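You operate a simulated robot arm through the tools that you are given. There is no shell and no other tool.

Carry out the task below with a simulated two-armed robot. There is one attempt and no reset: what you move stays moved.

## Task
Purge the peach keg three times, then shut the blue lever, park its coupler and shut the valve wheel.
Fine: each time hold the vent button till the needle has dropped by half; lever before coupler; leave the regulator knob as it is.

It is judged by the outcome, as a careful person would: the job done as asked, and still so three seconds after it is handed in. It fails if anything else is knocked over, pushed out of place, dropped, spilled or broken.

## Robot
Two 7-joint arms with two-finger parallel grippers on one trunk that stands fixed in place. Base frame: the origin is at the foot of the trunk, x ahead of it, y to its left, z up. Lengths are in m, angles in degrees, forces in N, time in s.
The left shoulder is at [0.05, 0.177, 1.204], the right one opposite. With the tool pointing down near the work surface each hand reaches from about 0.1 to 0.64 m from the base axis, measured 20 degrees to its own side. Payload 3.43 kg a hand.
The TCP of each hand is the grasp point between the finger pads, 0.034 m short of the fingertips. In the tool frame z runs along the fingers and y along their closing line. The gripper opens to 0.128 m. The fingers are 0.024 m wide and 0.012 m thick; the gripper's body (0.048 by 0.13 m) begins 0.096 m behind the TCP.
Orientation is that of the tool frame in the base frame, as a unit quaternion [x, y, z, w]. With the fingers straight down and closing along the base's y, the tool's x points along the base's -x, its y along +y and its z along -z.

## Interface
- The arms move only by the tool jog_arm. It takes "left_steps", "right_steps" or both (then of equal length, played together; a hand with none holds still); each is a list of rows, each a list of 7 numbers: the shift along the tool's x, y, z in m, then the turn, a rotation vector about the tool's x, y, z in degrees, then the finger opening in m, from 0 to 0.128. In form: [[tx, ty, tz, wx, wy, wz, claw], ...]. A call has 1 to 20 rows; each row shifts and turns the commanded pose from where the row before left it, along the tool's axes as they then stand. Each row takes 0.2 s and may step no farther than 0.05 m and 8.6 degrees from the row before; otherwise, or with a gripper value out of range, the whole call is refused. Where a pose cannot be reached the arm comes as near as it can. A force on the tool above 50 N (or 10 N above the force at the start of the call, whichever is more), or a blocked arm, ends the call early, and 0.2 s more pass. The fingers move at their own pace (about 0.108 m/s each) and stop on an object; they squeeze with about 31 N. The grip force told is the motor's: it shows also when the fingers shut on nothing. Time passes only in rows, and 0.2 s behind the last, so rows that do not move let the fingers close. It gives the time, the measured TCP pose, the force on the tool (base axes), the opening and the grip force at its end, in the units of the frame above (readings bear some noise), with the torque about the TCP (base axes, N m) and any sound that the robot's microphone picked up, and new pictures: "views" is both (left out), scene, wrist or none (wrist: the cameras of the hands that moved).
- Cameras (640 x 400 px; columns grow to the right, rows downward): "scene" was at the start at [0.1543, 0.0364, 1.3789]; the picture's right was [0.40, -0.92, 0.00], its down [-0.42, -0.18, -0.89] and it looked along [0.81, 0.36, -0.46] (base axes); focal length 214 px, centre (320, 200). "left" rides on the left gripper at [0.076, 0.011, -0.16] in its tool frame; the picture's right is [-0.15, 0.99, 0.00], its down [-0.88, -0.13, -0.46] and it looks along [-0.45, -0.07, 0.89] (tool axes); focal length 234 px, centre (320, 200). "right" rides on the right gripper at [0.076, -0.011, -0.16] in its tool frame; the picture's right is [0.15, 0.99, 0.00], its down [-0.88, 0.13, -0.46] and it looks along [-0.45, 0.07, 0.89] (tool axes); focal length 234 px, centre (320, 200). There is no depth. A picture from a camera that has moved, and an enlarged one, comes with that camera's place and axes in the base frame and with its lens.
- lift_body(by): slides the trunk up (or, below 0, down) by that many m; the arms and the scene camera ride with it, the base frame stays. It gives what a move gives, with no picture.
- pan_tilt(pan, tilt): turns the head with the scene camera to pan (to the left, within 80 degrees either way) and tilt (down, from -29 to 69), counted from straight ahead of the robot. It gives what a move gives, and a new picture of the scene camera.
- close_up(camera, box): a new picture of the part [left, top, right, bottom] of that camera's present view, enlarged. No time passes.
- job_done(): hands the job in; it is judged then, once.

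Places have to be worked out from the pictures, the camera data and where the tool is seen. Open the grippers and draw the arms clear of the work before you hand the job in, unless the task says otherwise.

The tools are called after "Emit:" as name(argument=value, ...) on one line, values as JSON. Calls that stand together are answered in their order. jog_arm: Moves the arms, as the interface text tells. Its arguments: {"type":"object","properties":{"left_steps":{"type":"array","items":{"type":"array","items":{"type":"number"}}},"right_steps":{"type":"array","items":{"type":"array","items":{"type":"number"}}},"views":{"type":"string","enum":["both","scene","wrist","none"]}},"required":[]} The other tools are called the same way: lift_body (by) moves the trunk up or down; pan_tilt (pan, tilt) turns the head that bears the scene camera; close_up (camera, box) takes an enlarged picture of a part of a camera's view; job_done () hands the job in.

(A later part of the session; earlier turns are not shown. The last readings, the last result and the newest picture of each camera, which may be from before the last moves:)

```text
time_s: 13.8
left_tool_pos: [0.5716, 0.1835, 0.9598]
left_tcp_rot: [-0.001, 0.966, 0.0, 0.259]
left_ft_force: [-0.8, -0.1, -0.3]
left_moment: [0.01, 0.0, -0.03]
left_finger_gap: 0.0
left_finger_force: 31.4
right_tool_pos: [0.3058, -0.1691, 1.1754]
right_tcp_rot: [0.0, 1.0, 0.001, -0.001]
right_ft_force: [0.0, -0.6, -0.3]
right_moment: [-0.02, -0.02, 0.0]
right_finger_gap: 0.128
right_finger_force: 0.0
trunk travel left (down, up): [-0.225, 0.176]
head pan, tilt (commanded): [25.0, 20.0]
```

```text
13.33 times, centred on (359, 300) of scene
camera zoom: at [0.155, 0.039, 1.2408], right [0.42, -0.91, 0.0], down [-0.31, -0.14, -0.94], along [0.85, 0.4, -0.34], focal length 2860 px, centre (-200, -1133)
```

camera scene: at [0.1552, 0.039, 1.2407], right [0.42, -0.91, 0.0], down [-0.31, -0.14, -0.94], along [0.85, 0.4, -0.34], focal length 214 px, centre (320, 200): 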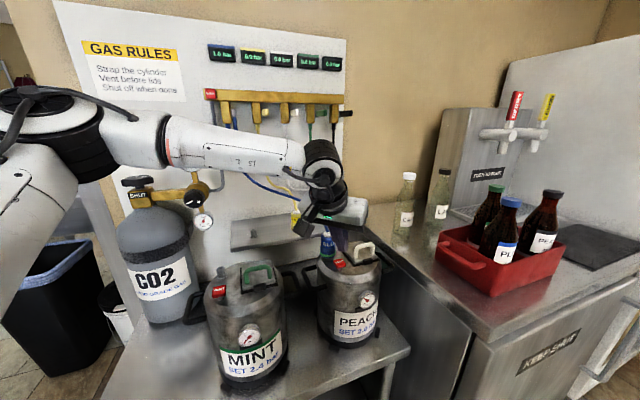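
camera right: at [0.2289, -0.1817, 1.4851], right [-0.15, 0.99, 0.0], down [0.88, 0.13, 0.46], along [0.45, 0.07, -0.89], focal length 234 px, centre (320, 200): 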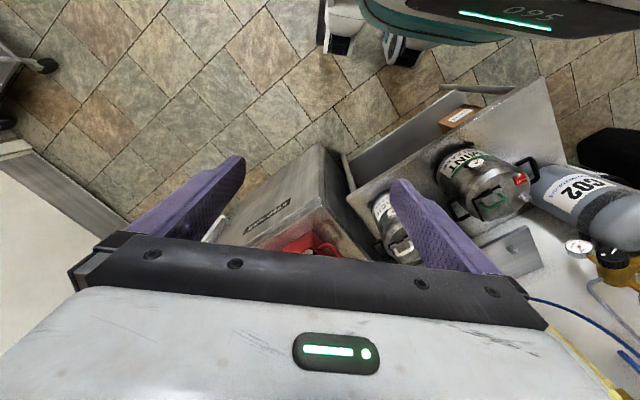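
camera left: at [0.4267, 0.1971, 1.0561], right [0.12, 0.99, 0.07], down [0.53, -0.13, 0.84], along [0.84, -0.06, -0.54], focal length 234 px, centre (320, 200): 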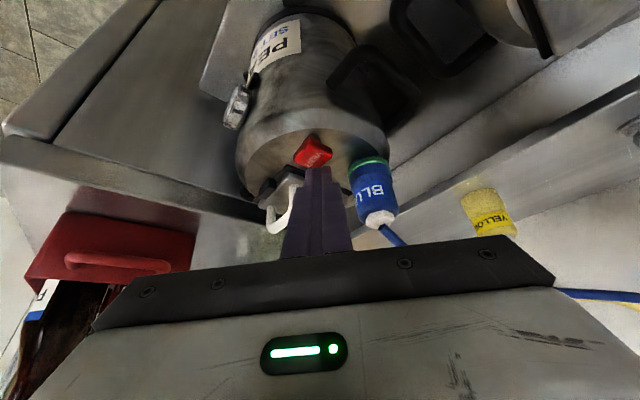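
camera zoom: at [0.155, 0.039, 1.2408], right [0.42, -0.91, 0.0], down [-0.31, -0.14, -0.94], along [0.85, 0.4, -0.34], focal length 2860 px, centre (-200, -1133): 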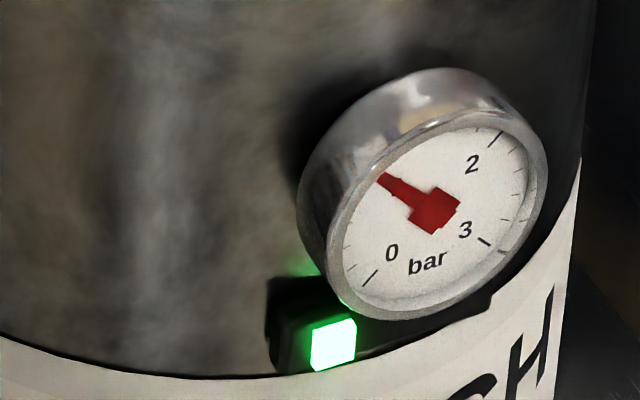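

The needle is back at 1.0 and one light is lit. I press the vent for the second purge.

Emit:
jog_arm(left_steps=[[0.007, 0, 0.0121, 0, 0, 0, 0.0]], views="none")

Emit:
close_up(camera="scene", box=[335, 285, 383, 315])

```text
time_s: 14.2
left_tool_pos: [0.572, 0.1832, 0.9483]
left_tcp_rot: [-0.002, 0.965, 0.0, 0.262]
left_ft_force: [-1.1, 0.3, 6.6]
left_moment: [0.01, -0.04, -0.03]
left_finger_gap: 0.0001
left_finger_force: 31.0
right_tool_pos: [0.3057, -0.1709, 1.1756]
right_tcp_rot: [0.0, 1.0, 0.001, 0.001]
right_ft_force: [0.0, 0.4, -0.5]
right_moment: [0.02, -0.03, 0.01]
right_finger_gap: 0.1278
right_finger_force: 0.0
trunk travel left (down, up): [-0.225, 0.176]
head pan, tilt (commanded): [25.0, 20.0]
heard: click
```

```text
13.33 times, centred on (359, 300) of scene
camera zoom: at [0.1542, 0.0388, 1.2411], right [0.42, -0.91, 0.0], down [-0.31, -0.14, -0.94], along [0.85, 0.4, -0.34], focal length 2860 px, centre (-200, -1133)
```

zoom: 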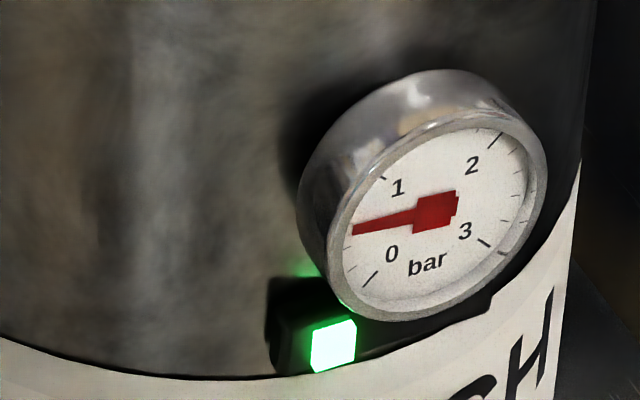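

Needle at ~0.53 and falling; same slow-then-full release should bottom out at about 0.4.

Emit:
jog_arm(left_steps=[[-0.002, 0, -0.0035, 0, 0, 0, 0.0], [-0.005, 0, -0.0087, 0, 0, 0, 0.0]], views="none")

Emit:
close_up(camera="scene", box=[335, 285, 383, 315])

```text
time_s: 14.8
left_tool_pos: [0.5687, 0.1845, 0.958]
left_tcp_rot: [-0.001, 0.966, 0.0, 0.258]
left_ft_force: [0.3, 0.3, -0.2]
left_moment: [0.04, -0.02, -0.01]
left_finger_gap: 0.0001
left_finger_force: 31.1
right_tool_pos: [0.3068, -0.1693, 1.1743]
right_tcp_rot: [0.0, 1.0, 0.001, 0.001]
right_ft_force: [0.6, 0.4, -0.1]
right_moment: [0.01, -0.02, 0.0]
right_finger_gap: 0.1281
right_finger_force: 0.0
trunk travel left (down, up): [-0.225, 0.176]
head pan, tilt (commanded): [25.0, 20.0]
```

```text
13.33 times, centred on (359, 300) of scene
camera zoom: at [0.155, 0.0389, 1.2407], right [0.42, -0.91, 0.0], down [-0.31, -0.14, -0.94], along [0.85, 0.4, -0.34], focal length 2860 px, centre (-200, -1133)
```

zoom: 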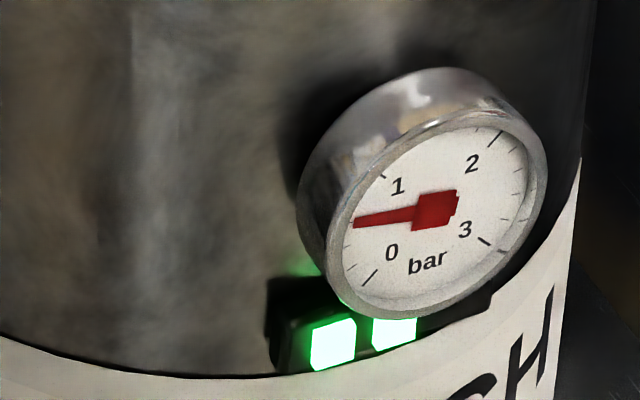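

Two lights lit – second purge registered. I wait for the refill again.

Emit:
jog_arm(left_steps=[[0, 0, 0, 0, 0, 0, 0.0], [0, 0, 0, 0, 0, 0, 0.0], [0, 0, 0, 0, 0, 0, 0.0], [0, 0, 0, 0, 0, 0, 0.0], [0, 0, 0, 0, 0, 0, 0.0], [0, 0, 0, 0, 0, 0, 0.0], [0, 0, 0, 0, 0, 0, 0.0], [0, 0, 0, 0, 0, 0, 0.0], [0, 0, 0, 0, 0, 0, 0.0], [0, 0, 0, 0, 0, 0, 0.0], [0, 0, 0, 0, 0, 0, 0.0], [0, 0, 0, 0, 0, 0, 0.0], [0, 0, 0, 0, 0, 0, 0.0], [0, 0, 0, 0, 0, 0, 0.0], [0, 0, 0, 0, 0, 0, 0.0], [0, 0, 0, 0, 0, 0, 0.0]], views="none")

Emit:
close_up(camera="scene", box=[335, 285, 383, 315])

```text
time_s: 18.2
left_tool_pos: [0.5704, 0.1831, 0.9587]
left_tcp_rot: [0.0, 0.966, 0.0, 0.26]
left_ft_force: [0.0, 0.8, -1.1]
left_moment: [-0.01, -0.05, -0.03]
left_finger_gap: 0.0
left_finger_force: 31.1
right_tool_pos: [0.3056, -0.1698, 1.1735]
right_tcp_rot: [0.0, 1.0, 0.001, -0.001]
right_ft_force: [0.4, -0.3, 0.2]
right_moment: [0.03, 0.04, 0.07]
right_finger_gap: 0.1277
right_finger_force: 0.2
trunk travel left (down, up): [-0.225, 0.176]
head pan, tilt (commanded): [25.0, 20.0]
```

```text
13.33 times, centred on (359, 300) of scene
camera zoom: at [0.155, 0.039, 1.2408], right [0.42, -0.91, 0.0], down [-0.31, -0.14, -0.94], along [0.85, 0.4, -0.34], focal length 2860 px, centre (-200, -1133)
```

zoom: 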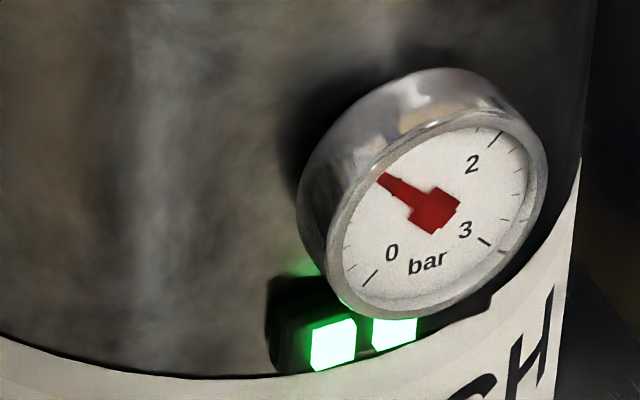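

Keg is back at 1.0 bar; I press for the third purge.

Emit:
jog_arm(left_steps=[[0.007, 0, 0.0121, 0, 0, 0, 0.0]], views="none")

Emit:
close_up(camera="scene", box=[335, 285, 383, 315])

```text
time_s: 18.6
left_tool_pos: [0.572, 0.1837, 0.9466]
left_tcp_rot: [-0.001, 0.965, 0.001, 0.261]
left_ft_force: [-1.2, 0.5, 4.8]
left_moment: [0.05, 0.0, -0.01]
left_finger_gap: 0.0001
left_finger_force: 30.5
right_tool_pos: [0.307, -0.1689, 1.1758]
right_tcp_rot: [0.001, 1.0, 0.001, 0.002]
right_ft_force: [-0.5, -0.1, -0.5]
right_moment: [0.0, -0.01, 0.0]
right_finger_gap: 0.1279
right_finger_force: 0.0
trunk travel left (down, up): [-0.225, 0.176]
head pan, tilt (commanded): [25.0, 20.0]
heard: click
```

```text
13.33 times, centred on (359, 300) of scene
camera zoom: at [0.1542, 0.0389, 1.2411], right [0.42, -0.91, 0.0], down [-0.31, -0.14, -0.94], along [0.85, 0.4, -0.34], focal length 2860 px, centre (-200, -1133)
```

zoom: 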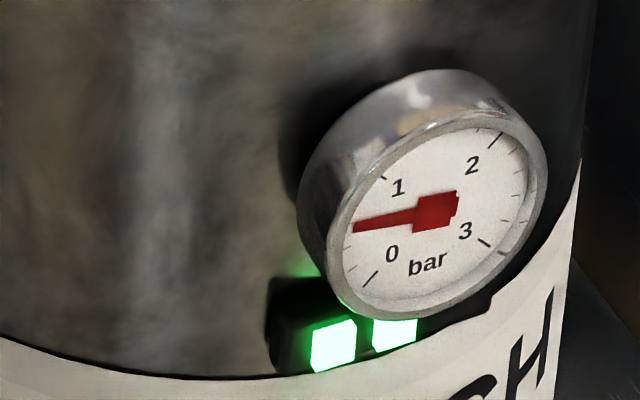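

Same as before (~0.55 and falling); I release slowly then fully.

Emit:
jog_arm(left_steps=[[-0.002, 0, -0.0035, 0, 0, 0, 0.0], [-0.005, 0, -0.0087, 0, 0, 0, 0.0]], views="none")

Emit:
close_up(camera="scene", box=[335, 285, 383, 315])

```text
time_s: 19.2
left_tool_pos: [0.5726, 0.1831, 0.9572]
left_tcp_rot: [-0.001, 0.966, 0.001, 0.259]
left_ft_force: [-0.2, -0.3, -0.3]
left_moment: [0.02, 0.0, -0.01]
left_finger_gap: 0.0001
left_finger_force: 31.2
right_tool_pos: [0.306, -0.1692, 1.1747]
right_tcp_rot: [0.0, 1.0, 0.001, 0.001]
right_ft_force: [-0.6, -0.1, -0.3]
right_moment: [0.0, 0.03, 0.0]
right_finger_gap: 0.1278
right_finger_force: 0.1
trunk travel left (down, up): [-0.225, 0.176]
head pan, tilt (commanded): [25.0, 20.0]
```

```text
13.33 times, centred on (359, 300) of scene
camera zoom: at [0.1549, 0.039, 1.2407], right [0.42, -0.91, 0.0], down [-0.31, -0.14, -0.94], along [0.85, 0.4, -0.34], focal length 2860 px, centre (-200, -1133)
```

zoom: 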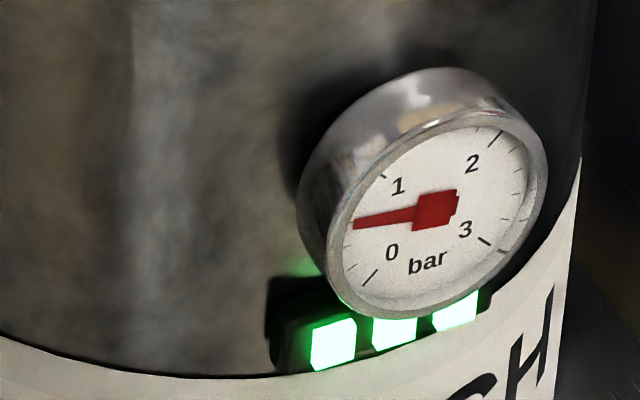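

Three lights: all three purges are registered. Now the lever: I raise the trunk 0.1 m (which lifts the hand straight off the keg), then I'll back the hand away before reorienting it.

Emit:
lift_body(by=0.1)

Emit:
jog_arm(left_steps=[[0.02, 0.012, -0.04, 0, 0, 0, 0.0], [0.02, 0.012, -0.04, 0, 0, 0, 0.0], [0.02, 0.012, -0.04, 0, 0, 0, 0.0], [0, 0, 0, -3.75, 0, -6.495, 0.0], [0, 0, 0, -3.75, 0, -6.495, 0.0], [0, 0, 0, -3.75, 0, -6.495, 0.0], [0, 0, 0, -3.75, 0, -6.495, 0.0], [0, 0, 0, -3.75, 0, -6.495, 0.0], [0, 0, 0, -3.75, 0, -6.495, 0.0]], views="both")

```text
time_s: 20.6
left_tool_pos: [0.5726, 0.1833, 1.0587]
left_tcp_rot: [-0.001, 0.966, 0.0, 0.259]
left_ft_force: [0.3, -0.3, 0.4]
left_moment: [-0.03, -0.02, 0.02]
left_finger_gap: 0.0
left_finger_force: 30.7
right_tool_pos: [0.3065, -0.1692, 1.2751]
right_tcp_rot: [0.0, 1.0, 0.001, 0.0]
right_ft_force: [-0.5, -0.4, -0.5]
right_moment: [0.01, -0.03, 0.02]
right_finger_gap: 0.1279
right_finger_force: 0.0
trunk travel left (down, up): [-0.325, 0.076]
head pan, tilt (commanded): [25.0, 20.0]
```

```text
time_s: 22.6
left_tool_pos: [0.4607, 0.219, 1.1323]
left_tcp_rot: [-0.371, 0.892, 0.099, 0.24]
left_ft_force: [0.3, -0.1, 1.2]
left_moment: [-0.01, 0.0, 0.0]
left_finger_gap: 0.0
left_finger_force: 31.3
right_tool_pos: [0.3061, -0.1688, 1.2745]
right_tcp_rot: [-0.001, 1.0, 0.001, 0.0]
right_ft_force: [0.2, 0.1, 0.0]
right_moment: [-0.02, 0.0, 0.0]
right_finger_gap: 0.1282
right_finger_force: 0.1
trunk travel left (down, up): [-0.325, 0.076]
head pan, tilt (commanded): [25.0, 20.0]
camera scene: at [0.1554, 0.039, 1.3407], right [0.42, -0.91, 0.0], down [-0.31, -0.14, -0.94], along [0.85, 0.4, -0.34], focal length 214 px, centre (320, 200)
camera left: at [0.3496, 0.1242, 1.2329], right [-0.61, 0.79, 0.07], down [0.47, 0.29, 0.84], along [0.64, 0.55, -0.54], focal length 234 px, centre (320, 200)
```

scene: 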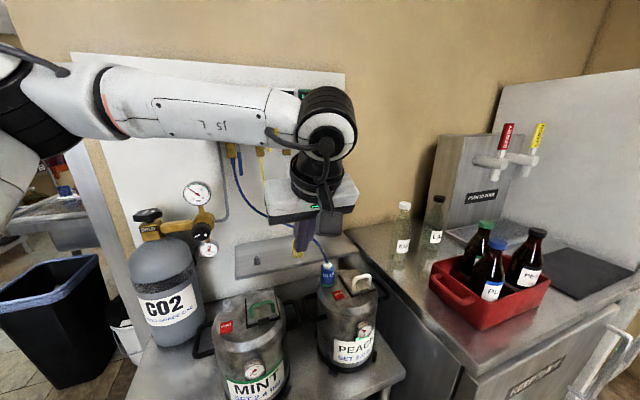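
left: 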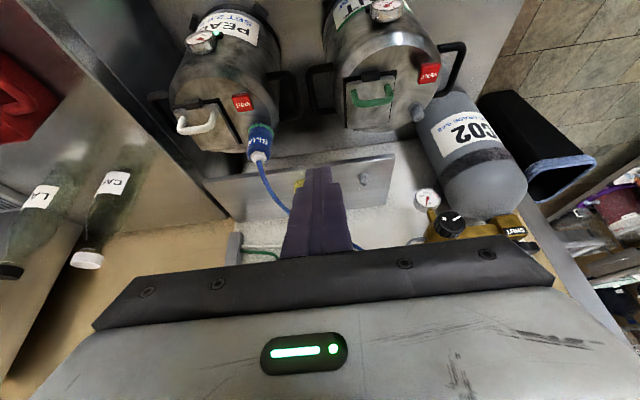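

Hand is yawed 45° to face the wall squarely. Now I tilt it up to nearly horizontal and move to about 14 cm in front of the blue lever.

Emit:
jog_arm(left_steps=[[0, 0, 0, 0, -8, 0, 0.0], [0, 0, 0, 0, -8, 0, 0.0], [0, 0, 0, 0, -8, 0, 0.0], [0, 0, 0, 0, -8, 0, 0.0], [0, 0, 0, 0, -8, 0, 0.0], [-0.025, 0.016, 0.033, 0, 0, 0, 0.0], [-0.025, 0.016, 0.033, 0, 0, 0, 0.0], [-0.025, 0.016, 0.033, 0, 0, 0, 0.0], [-0.025, 0.016, 0.033, 0, 0, 0, 0.0], [-0.025, 0.016, 0.033, 0, 0, 0, 0.0], [-0.025, 0.016, 0.033, 0, 0, 0, 0.0]], views="both")

```text
time_s: 24.9
left_tool_pos: [0.5631, 0.5145, 1.2087]
left_tcp_rot: [-0.314, 0.756, 0.22, 0.531]
left_ft_force: [-1.4, 0.1, 0.2]
left_moment: [0.02, -0.01, -0.01]
left_finger_gap: 0.0
left_finger_force: 31.1
left hand out of reach, approached as far as the arm can: row 3, 4, 5
right_tool_pos: [0.306, -0.1694, 1.275]
right_tcp_rot: [0.0, 1.0, 0.0, 0.0]
right_ft_force: [0.1, -0.4, 0.1]
right_moment: [-0.05, 0.0, 0.02]
right_finger_gap: 0.1281
right_finger_force: 0.1
trunk travel left (down, up): [-0.325, 0.076]
head pan, tilt (commanded): [25.0, 20.0]
camera scene: at [0.1551, 0.0393, 1.3407], right [0.42, -0.91, 0.0], down [-0.31, -0.14, -0.94], along [0.85, 0.4, -0.34], focal length 214 px, centre (320, 200)
camera left: at [0.4304, 0.398, 1.1927], right [-0.67, 0.73, 0.14], down [0.0, -0.18, 0.98], along [0.75, 0.65, 0.12], focal length 234 px, centre (320, 200)
```

scene: 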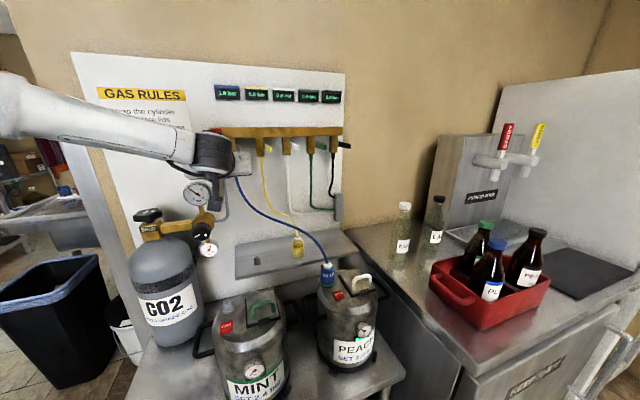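
left: 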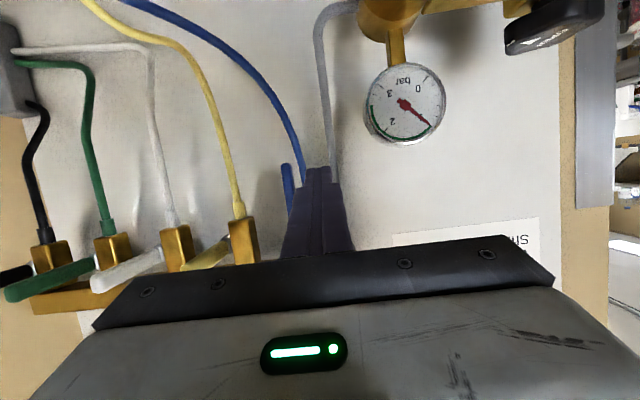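

The hand is in front of the manifold but ~4 cm left of the lever; the wrist image is upside-down. I zoom to see the handle and hose.

Emit:
close_up(camera="left", box=[220, 100, 380, 260])

Emit:
close_up(camera="scene", box=[170, 110, 298, 190])

```text
2.50 times, centred on (300, 180) of left
camera zoom: at [0.4304, 0.398, 1.1927], right [-0.67, 0.73, 0.14], down [0.0, -0.18, 0.98], along [0.75, 0.65, 0.12], focal length 585 px, centre (370, 250)
```

zoom: 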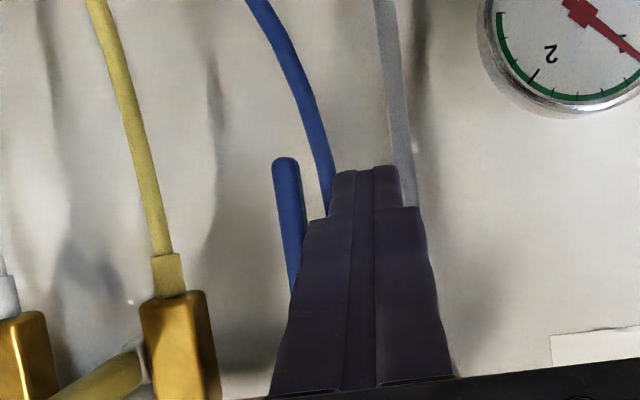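

```text
5.00 times, centred on (234, 150) of scene
camera zoom: at [0.1551, 0.0393, 1.3407], right [0.42, -0.91, 0.0], down [-0.31, -0.14, -0.94], along [0.85, 0.4, -0.34], focal length 1072 px, centre (750, 450)
```

zoom: 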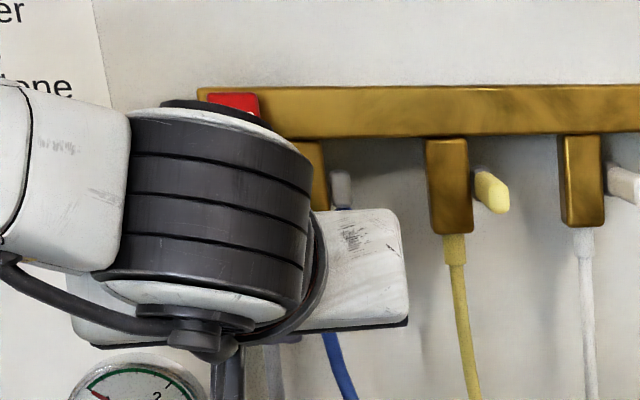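

Handle end fixes at ≈[0.662,0.556,1.179] (both cameras agree within 5 mm), with the blue hose just ~7 mm left of it. I move the hand right 4.7 cm and open the fingers slightly to straddle the handle from the front, biased so the left finger slips between handle and hose.

Emit:
jog_arm(left_steps=[[0.003, -0.0233, 0.001, 0, 0, 0, 0.03], [0.003, -0.0233, 0.001, 0, 0, 0, 0.03]], views="wrist")

Emit:
close_up(camera="left", box=[220, 100, 380, 260])

```text
time_s: 25.6
left_tool_pos: [0.5957, 0.4791, 1.202]
left_tcp_rot: [-0.315, 0.755, 0.221, 0.531]
left_ft_force: [0.1, -0.2, -0.4]
left_moment: [-0.02, -0.01, 0.03]
left_finger_gap: 0.0298
left_finger_force: 0.0
right_tool_pos: [0.3076, -0.1702, 1.2738]
right_tcp_rot: [0.0, 1.0, 0.001, 0.0]
right_ft_force: [-0.1, -0.5, -0.6]
right_moment: [0.04, 0.02, -0.01]
right_finger_gap: 0.1278
right_finger_force: 0.0
trunk travel left (down, up): [-0.325, 0.076]
head pan, tilt (commanded): [25.0, 20.0]
camera left: at [0.4627, 0.3628, 1.1863], right [-0.67, 0.73, 0.14], down [0.0, -0.18, 0.98], along [0.75, 0.66, 0.12], focal length 234 px, centre (320, 200)
```

left: 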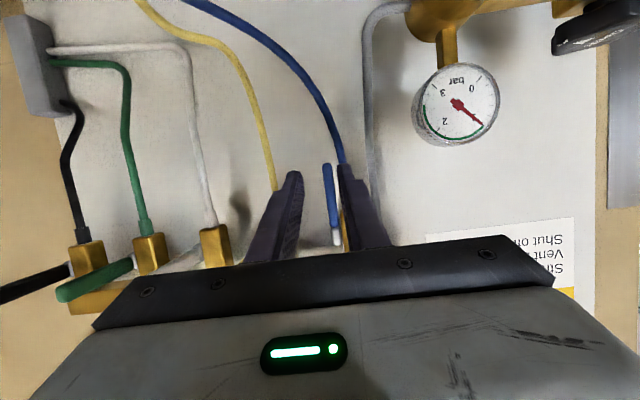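

```text
2.50 times, centred on (300, 180) of left
camera zoom: at [0.4627, 0.3628, 1.1863], right [-0.67, 0.73, 0.14], down [0.0, -0.18, 0.98], along [0.75, 0.66, 0.12], focal length 585 px, centre (370, 250)
```

zoom: 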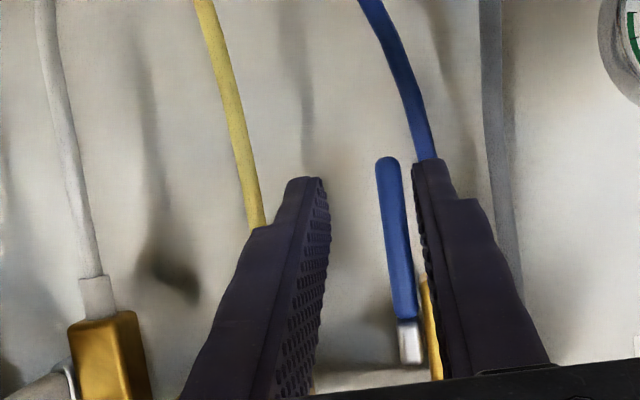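

The handle appears between the open fingers, with the hose right behind the left finger. I advance 6 cm straight at the wall so the tips come level with the handle, then look.

Emit:
jog_arm(left_steps=[[-0.0103, 0.0005, 0.0282, 0, 0, 0, 0.03], [-0.0103, 0.0005, 0.0282, 0, 0, 0, 0.03]], views="wrist")

Emit:
close_up(camera="left", box=[220, 100, 380, 260])

```text
time_s: 26.1
left_tool_pos: [0.6389, 0.5223, 1.203]
left_tcp_rot: [-0.314, 0.756, 0.22, 0.531]
left_ft_force: [-0.2, 0.4, -0.7]
left_moment: [-0.01, 0.0, -0.01]
left_finger_gap: 0.0301
left_finger_force: 0.0
right_tool_pos: [0.3072, -0.1691, 1.2747]
right_tcp_rot: [0.001, 1.0, 0.001, 0.0]
right_ft_force: [1.0, 0.1, -0.5]
right_moment: [0.04, 0.01, 0.0]
right_finger_gap: 0.1281
right_finger_force: 0.1
trunk travel left (down, up): [-0.325, 0.076]
head pan, tilt (commanded): [25.0, 20.0]
camera left: at [0.5064, 0.4061, 1.1867], right [-0.67, 0.73, 0.14], down [0.0, -0.18, 0.98], along [0.75, 0.66, 0.12], focal length 234 px, centre (320, 200)
```

left: 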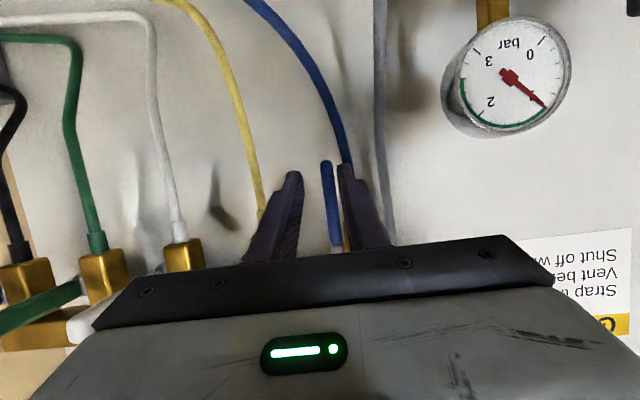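

```text
2.50 times, centred on (300, 180) of left
camera zoom: at [0.5064, 0.4061, 1.1867], right [-0.67, 0.73, 0.14], down [0.0, -0.18, 0.98], along [0.75, 0.66, 0.12], focal length 585 px, centre (370, 250)
```

zoom: 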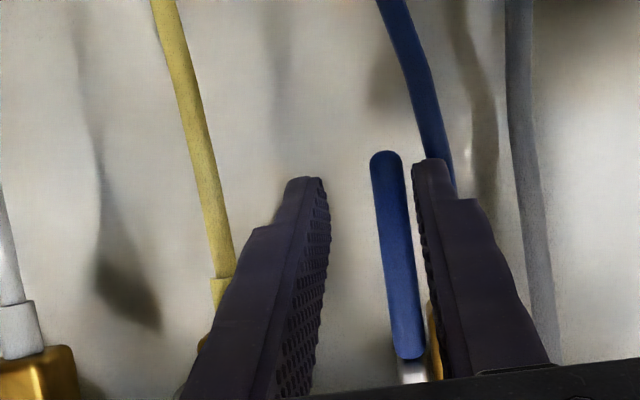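

Clearance looks ~3 mm to the handle's left edge and ~17 mm to its right. I advance another 3 cm and watch the force.

Emit:
jog_arm(left_steps=[[-0.0052, 0.0005, 0.0141, 0, 0, 0, 0.03], [-0.0052, 0.0005, 0.0141, 0, 0, 0, 0.03]], views="wrist")

Emit:
close_up(camera="left", box=[220, 100, 380, 260])

```text
time_s: 26.8
left_tool_pos: [0.6594, 0.543, 1.2044]
left_tcp_rot: [-0.314, 0.756, 0.219, 0.53]
left_ft_force: [0.5, 0.0, -0.1]
left_moment: [0.01, -0.01, -0.01]
left_finger_gap: 0.0298
left_finger_force: 0.1
right_tool_pos: [0.3062, -0.1688, 1.2752]
right_tcp_rot: [-0.001, 1.0, 0.0, 0.0]
right_ft_force: [1.7, -0.1, -0.9]
right_moment: [0.0, 0.0, -0.01]
right_finger_gap: 0.1282
right_finger_force: 0.1
trunk travel left (down, up): [-0.325, 0.076]
head pan, tilt (commanded): [25.0, 20.0]
camera left: at [0.5266, 0.4278, 1.1878], right [-0.67, 0.73, 0.14], down [0.0, -0.18, 0.98], along [0.75, 0.66, 0.12], focal length 234 px, centre (320, 200)
```

left: 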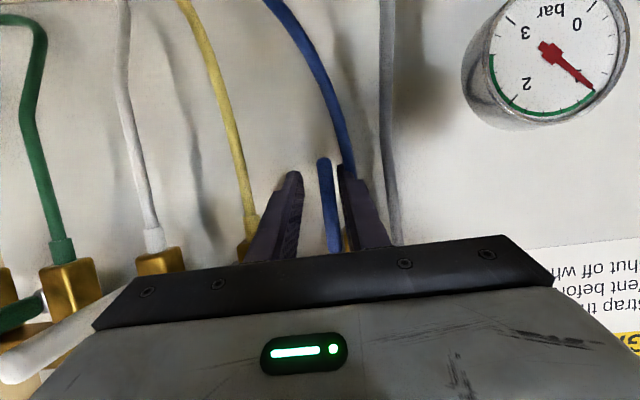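

```text
2.50 times, centred on (300, 180) of left
camera zoom: at [0.5266, 0.4278, 1.1878], right [-0.67, 0.73, 0.14], down [0.0, -0.18, 0.98], along [0.75, 0.66, 0.12], focal length 585 px, centre (370, 250)
```

zoom: 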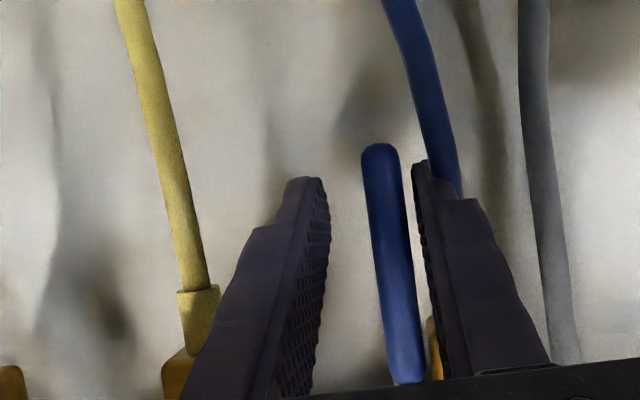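

No contact force, tips are ~2 cm past the handle. I go 8 mm deeper, centre the hand on the handle (4.5 mm left), and close the fingers.

Emit:
jog_arm(left_steps=[[-0.0027, 0.0045, 0.0075, 0, 0, 0, 0.03], [0, 0, 0, 0, 0, 0, 0.01], [0, 0, 0, 0, 0, 0, 0.0]], views="both")

Emit:
close_up(camera="left", box=[220, 100, 380, 260])

```text
time_s: 27.6
left_tool_pos: [0.6622, 0.5541, 1.2024]
left_tcp_rot: [-0.316, 0.755, 0.222, 0.53]
left_ft_force: [-4.1, 4.2, 0.1]
left_moment: [0.2, 0.24, -0.34]
left_finger_gap: 0.0118
left_finger_force: 44.9
right_tool_pos: [0.306, -0.1681, 1.2751]
right_tcp_rot: [0.0, 1.0, 0.001, -0.001]
right_ft_force: [0.2, -1.3, 0.1]
right_moment: [0.01, 0.01, -0.02]
right_finger_gap: 0.1278
right_finger_force: 0.0
trunk travel left (down, up): [-0.325, 0.076]
head pan, tilt (commanded): [25.0, 20.0]
camera scene: at [0.1545, 0.0397, 1.3408], right [0.42, -0.91, 0.0], down [-0.31, -0.15, -0.94], along [0.85, 0.4, -0.34], focal length 214 px, centre (320, 200)
camera left: at [0.5287, 0.4376, 1.1865], right [-0.67, 0.73, 0.14], down [0.0, -0.18, 0.98], along [0.74, 0.66, 0.12], focal length 234 px, centre (320, 200)
```

scene: 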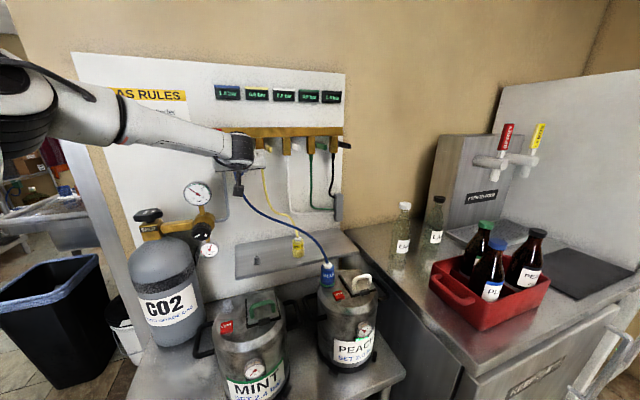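
left: 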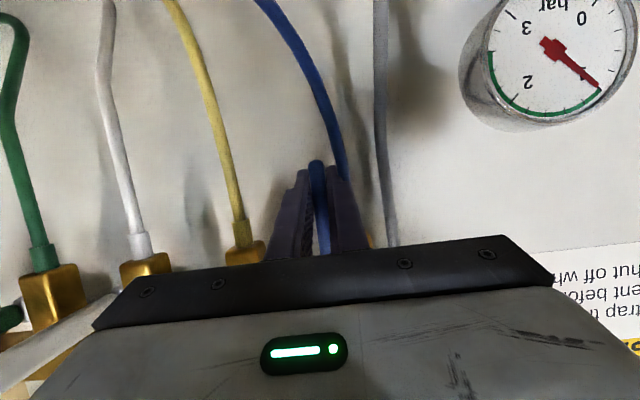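

```text
2.50 times, centred on (300, 180) of left
camera zoom: at [0.5287, 0.4376, 1.1865], right [-0.67, 0.73, 0.14], down [0.0, -0.18, 0.98], along [0.74, 0.66, 0.12], focal length 585 px, centre (370, 250)
```

zoom: 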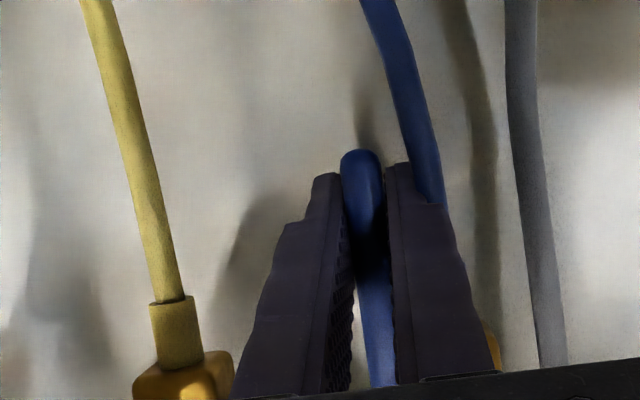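

The handle is firmly gripped (11.8 mm). I swing it outward and up along an arc about the pivot (radius ≈6.5 cm), first 45°, letting the hand tilt along slightly.

Emit:
jog_arm(left_steps=[[0.0036, 0, -0.0165, 0, 2.5, 0, 0.0], [0, 0, -0.0169, 0, 2.5, 0, 0.0], [-0.0036, 0, -0.0165, 0, 2.5, 0, 0.0]], views="both")

Emit:
close_up(camera="left", box=[220, 100, 380, 260])

```text
time_s: 28.4
left_tool_pos: [0.6302, 0.5229, 1.2147]
left_tcp_rot: [-0.329, 0.791, 0.198, 0.476]
left_ft_force: [6.4, 15.1, -6.7]
left_moment: [-0.41, 1.05, -0.81]
left_finger_gap: 0.0118
left_finger_force: 45.0
right_tool_pos: [0.309, -0.1667, 1.2746]
right_tcp_rot: [0.0, 1.0, 0.0, -0.001]
right_ft_force: [0.3, 0.5, -1.0]
right_moment: [0.0, 0.02, 0.01]
right_finger_gap: 0.1276
right_finger_force: 0.1
trunk travel left (down, up): [-0.325, 0.076]
head pan, tilt (commanded): [25.0, 20.0]
camera scene: at [0.1572, 0.042, 1.3401], right [0.42, -0.91, 0.0], down [-0.31, -0.15, -0.94], along [0.85, 0.4, -0.34], focal length 214 px, centre (320, 200)
camera left: at [0.4967, 0.406, 1.2229], right [-0.65, 0.75, 0.13], down [0.1, -0.09, 0.99], along [0.75, 0.66, -0.02], focal length 234 px, centre (320, 200)
```

scene: 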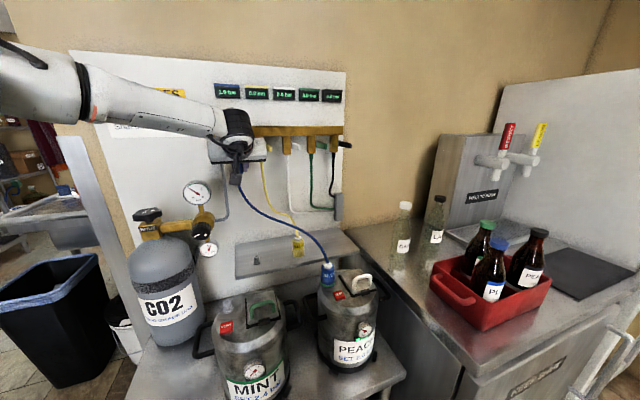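
left: 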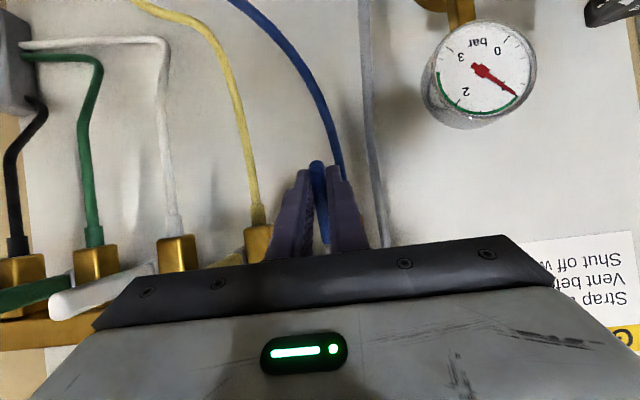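

```text
2.50 times, centred on (300, 180) of left
camera zoom: at [0.4967, 0.406, 1.2229], right [-0.65, 0.75, 0.13], down [0.1, -0.09, 0.99], along [0.75, 0.66, -0.02], focal length 585 px, centre (370, 250)
```

zoom: 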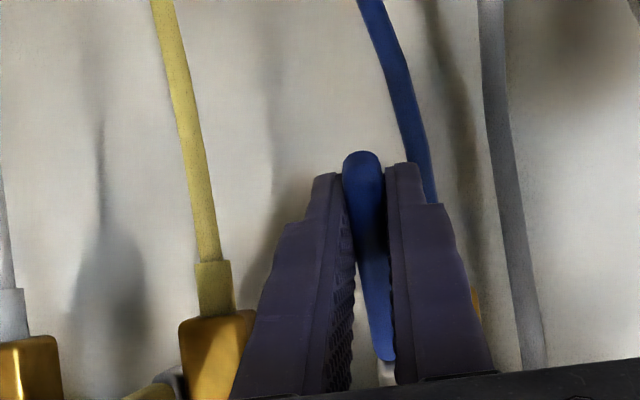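

The handle is following (~42° so far) with modest force. I continue the arc to about 90°.

Emit:
jog_arm(left_steps=[[-0.005, 0, -0.0142, 0, 2.5, 0, 0.0], [-0.0077, 0, -0.0135, 0, 2.5, 0, 0.0], [-0.01, 0, -0.012, 0, 2.5, 0, 0.0], [-0.012, 0, -0.01, 0, 0, 0, 0.0]], views="both")

Emit:
close_up(camera="left", box=[220, 100, 380, 260])

Emit:
close_up(camera="scene", box=[200, 70, 360, 170])

```text
time_s: 29.4
left_tool_pos: [0.6123, 0.5038, 1.2725]
left_tcp_rot: [-0.341, 0.821, 0.176, 0.422]
left_ft_force: [-10.8, 1.4, -22.4]
left_moment: [-1.03, 1.12, -1.15]
left_finger_gap: 0.0115
left_finger_force: 44.8
right_tool_pos: [0.3069, -0.167, 1.2757]
right_tcp_rot: [0.0, 1.0, 0.0, 0.0]
right_ft_force: [0.4, -0.1, -0.2]
right_moment: [0.0, 0.0, 0.01]
right_finger_gap: 0.1278
right_finger_force: 0.1
trunk travel left (down, up): [-0.325, 0.076]
head pan, tilt (commanded): [25.0, 20.0]
camera scene: at [0.1558, 0.0412, 1.3405], right [0.42, -0.91, 0.0], down [-0.31, -0.15, -0.94], along [0.85, 0.4, -0.34], focal length 214 px, centre (320, 200)
camera left: at [0.4802, 0.3893, 1.3028], right [-0.64, 0.76, 0.12], down [0.19, 0.01, 0.98], along [0.74, 0.65, -0.15], focal length 234 px, centre (320, 200)
```

scene: 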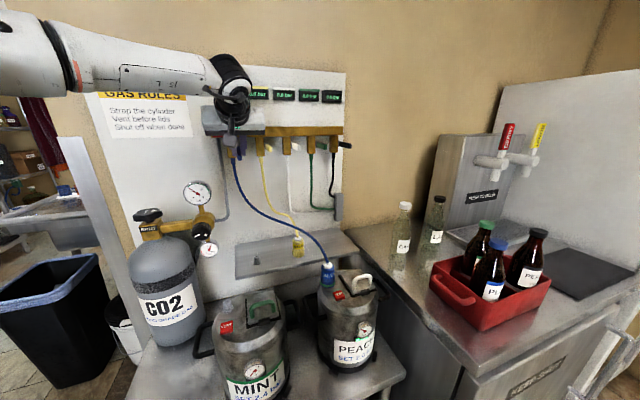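
left: 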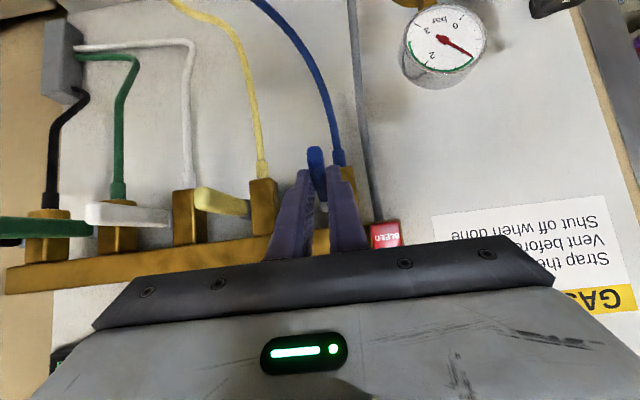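

```text
2.50 times, centred on (300, 180) of left
camera zoom: at [0.4802, 0.3893, 1.3028], right [-0.64, 0.76, 0.12], down [0.19, 0.01, 0.98], along [0.74, 0.65, -0.15], focal length 585 px, centre (370, 250)
```

zoom: 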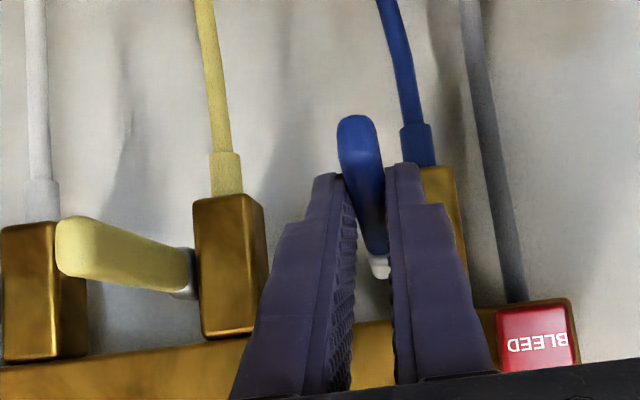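

```text
4.00 times, centred on (280, 120) of scene
camera zoom: at [0.1558, 0.0412, 1.3405], right [0.42, -0.91, 0.0], down [-0.31, -0.15, -0.94], along [0.85, 0.4, -0.34], focal length 858 px, centre (480, 520)
```

zoom: 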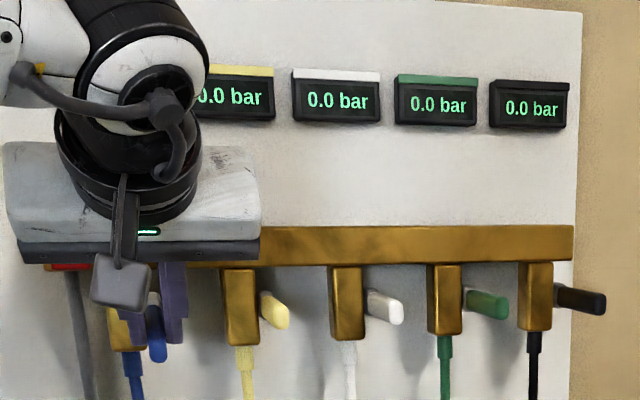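

The handle is about 70–75° round, but the fingers are now slipping up along it (22 N). I'll release, back out, and finish by pushing it up from underneath with closed fingers.

Emit:
jog_arm(left_steps=[[0, 0, 0, 0, 0, 0, 0.03], [0, 0, 0, 0, 0, 0, 0.04], [0.0172, 0, -0.0246, 0, 0, 0, 0.04], [0.0172, 0, -0.0246, 0, 0, 0, 0.04], [0.0172, 0, -0.0246, 0, 0, 0, 0.02]], views="both")

Emit:
close_up(camera="left", box=[220, 100, 380, 260])

Emit:
close_up(camera="scene", box=[200, 70, 360, 170])

```text
time_s: 30.6
left_tool_pos: [0.5486, 0.4371, 1.2766]
left_tcp_rot: [-0.341, 0.818, 0.178, 0.428]
left_ft_force: [-0.3, -0.3, 0.0]
left_moment: [0.02, -0.01, -0.01]
left_finger_gap: 0.02
left_finger_force: 0.0
right_tool_pos: [0.3063, -0.17, 1.2764]
right_tcp_rot: [-0.001, 1.0, 0.0, 0.0]
right_ft_force: [-1.1, 0.0, 0.0]
right_moment: [0.05, 0.0, 0.0]
right_finger_gap: 0.128
right_finger_force: 0.0
trunk travel left (down, up): [-0.325, 0.076]
head pan, tilt (commanded): [25.0, 20.0]
camera scene: at [0.1546, 0.0387, 1.3409], right [0.42, -0.91, 0.0], down [-0.31, -0.14, -0.94], along [0.85, 0.4, -0.34], focal length 214 px, centre (320, 200)
camera left: at [0.4164, 0.3225, 1.3049], right [-0.64, 0.76, 0.12], down [0.18, 0.0, 0.98], along [0.74, 0.65, -0.14], focal length 234 px, centre (320, 200)
```

scene: 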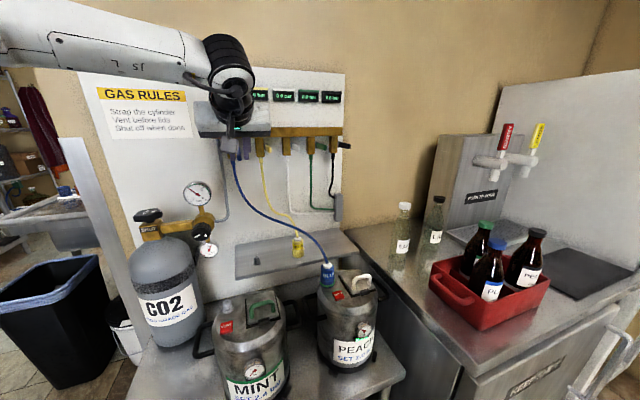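
left: 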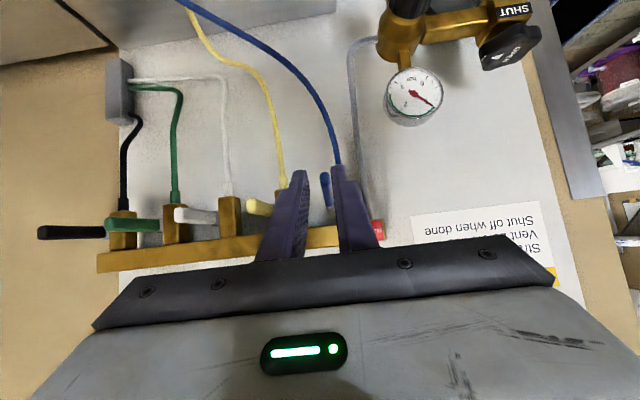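

```text
2.50 times, centred on (300, 180) of left
camera zoom: at [0.4164, 0.3225, 1.3049], right [-0.64, 0.76, 0.12], down [0.18, 0.0, 0.98], along [0.74, 0.65, -0.14], focal length 585 px, centre (370, 250)
```

zoom: 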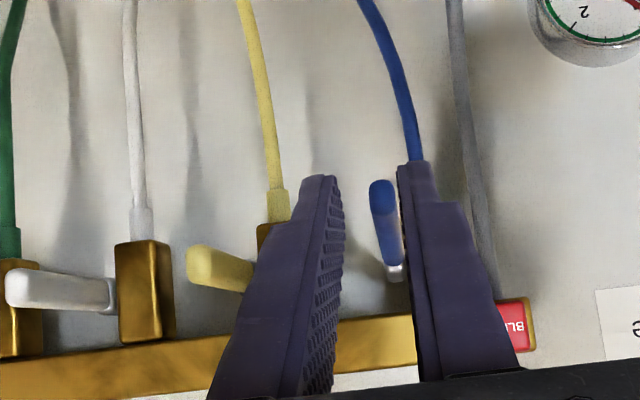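

```text
4.00 times, centred on (280, 120) of scene
camera zoom: at [0.1546, 0.0387, 1.3409], right [0.42, -0.91, 0.0], down [-0.31, -0.14, -0.94], along [0.85, 0.4, -0.34], focal length 858 px, centre (480, 520)
```

zoom: 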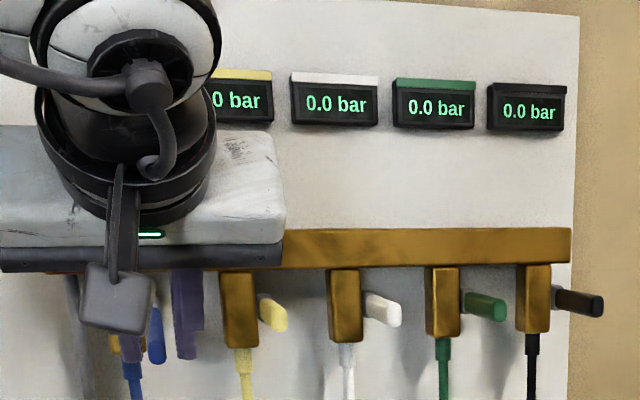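

The handle stays ~16° below horizontal. I close the fingers, level the hand, and drop it below the handle's height while still in front of it.

Emit:
jog_arm(left_steps=[[0, 0, 0, 0, -8, 0, 0.0], [0, 0, 0, 0, -8, 0, 0.0], [0, 0, 0, 0, -8, 0, 0.0], [0.0378, -0.0016, 0.0073, 0, 0, 0, 0.0], [0.0378, -0.0016, 0.0073, 0, 0, 0, 0.0]], views="both")

Emit:
close_up(camera="left", box=[220, 100, 380, 260])

Emit:
close_up(camera="scene", box=[200, 70, 360, 170])

```text
time_s: 31.8
left_tool_pos: [0.5518, 0.4357, 1.2033]
left_tcp_rot: [-0.296, 0.712, 0.244, 0.589]
left_ft_force: [-0.2, -1.2, -0.9]
left_moment: [0.02, -0.01, -0.03]
left_finger_gap: 0.0
left_finger_force: 31.1
right_tool_pos: [0.3067, -0.1693, 1.2739]
right_tcp_rot: [0.0, 1.0, 0.001, 0.001]
right_ft_force: [-0.1, -0.1, -0.5]
right_moment: [0.0, 0.03, -0.01]
right_finger_gap: 0.1279
right_finger_force: 0.1
trunk travel left (down, up): [-0.325, 0.076]
head pan, tilt (commanded): [25.0, 20.0]
camera scene: at [0.1555, 0.0392, 1.3407], right [0.42, -0.91, 0.0], down [-0.31, -0.14, -0.94], along [0.85, 0.4, -0.34], focal length 214 px, centre (320, 200)
camera left: at [0.4221, 0.3231, 1.1589], right [-0.68, 0.72, 0.14], down [-0.11, -0.29, 0.95], along [0.72, 0.63, 0.28], focal length 234 px, centre (320, 200)
```

scene: 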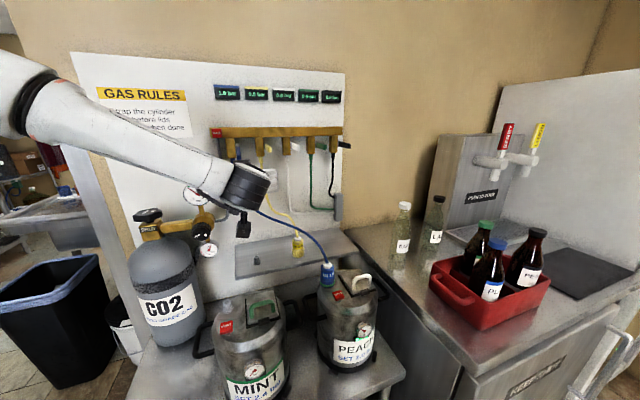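
left: 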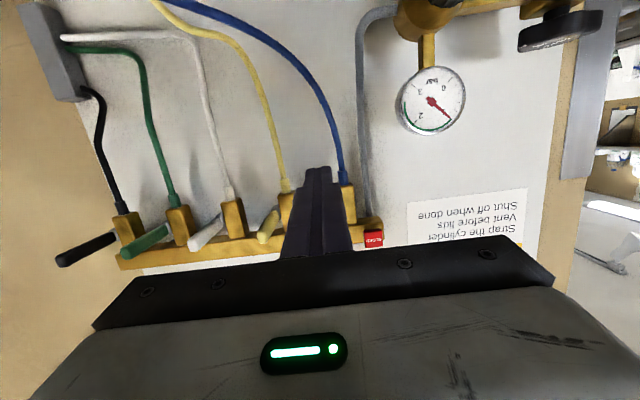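

```text
2.50 times, centred on (300, 180) of left
camera zoom: at [0.4221, 0.3231, 1.1589], right [-0.68, 0.72, 0.14], down [-0.11, -0.29, 0.95], along [0.72, 0.63, 0.28], focal length 585 px, centre (370, 250)
```

zoom: 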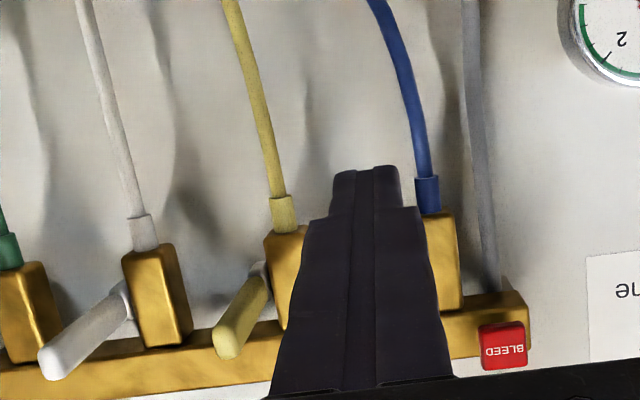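

```text
4.00 times, centred on (280, 120) of scene
camera zoom: at [0.1555, 0.0392, 1.3407], right [0.42, -0.91, 0.0], down [-0.31, -0.14, -0.94], along [0.85, 0.4, -0.34], focal length 858 px, centre (480, 520)
```

zoom: 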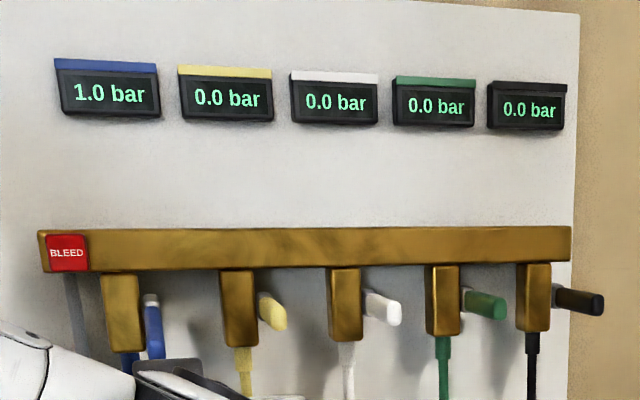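

The scene close-up confirms the blue handle hangs ~12–16° below horizontal. I slide the closed fingers underneath it (9 cm in), then lift in steps.

Emit:
jog_arm(left_steps=[[-0.00585, 0, 0.0301, 0, 0, 0, 0.0], [-0.00585, 0, 0.0301, 0, 0, 0, 0.0], [-0.00585, 0, 0.0301, 0, 0, 0, 0.0], [-0.0147, 0, -0.0029, 0, 0, 0, 0.0], [-0.0147, 0, -0.0029, 0, 0, 0, 0.0]], views="none")

Emit:
close_up(camera="scene", box=[200, 70, 360, 170])

Emit:
close_up(camera="left", box=[220, 100, 380, 260])

```text
time_s: 33.0
left_tool_pos: [0.6152, 0.5009, 1.2305]
left_tcp_rot: [-0.297, 0.712, 0.245, 0.587]
left_ft_force: [0.6, 0.6, -1.0]
left_moment: [0.0, -0.01, -0.01]
left_finger_gap: 0.0
left_finger_force: 31.3
right_tool_pos: [0.3058, -0.1698, 1.2753]
right_tcp_rot: [0.0, 1.0, 0.001, 0.0]
right_ft_force: [0.5, 0.3, 0.3]
right_moment: [0.01, 0.0, 0.0]
right_finger_gap: 0.1281
right_finger_force: 0.1
trunk travel left (down, up): [-0.325, 0.076]
head pan, tilt (commanded): [25.0, 20.0]
```

```text
4.00 times, centred on (280, 120) of scene
camera zoom: at [0.1551, 0.039, 1.3407], right [0.42, -0.91, 0.0], down [-0.31, -0.14, -0.94], along [0.85, 0.4, -0.34], focal length 858 px, centre (480, 520)
```

zoom: 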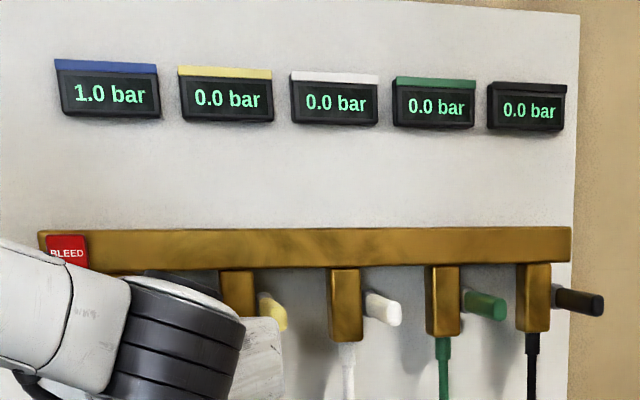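

```text
2.50 times, centred on (300, 180) of left
camera zoom: at [0.4861, 0.3887, 1.1873], right [-0.68, 0.72, 0.14], down [-0.11, -0.29, 0.95], along [0.72, 0.63, 0.27], focal length 585 px, centre (370, 250)
```

zoom: 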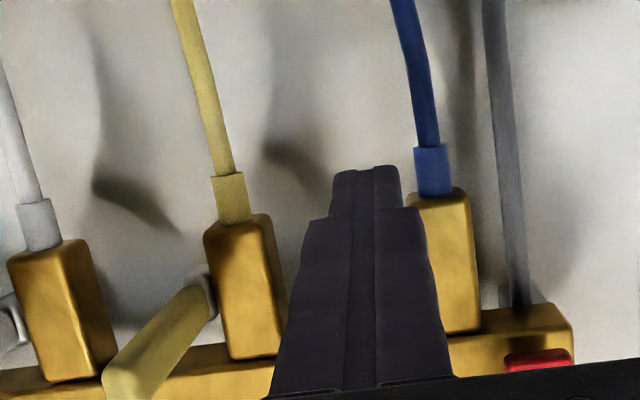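

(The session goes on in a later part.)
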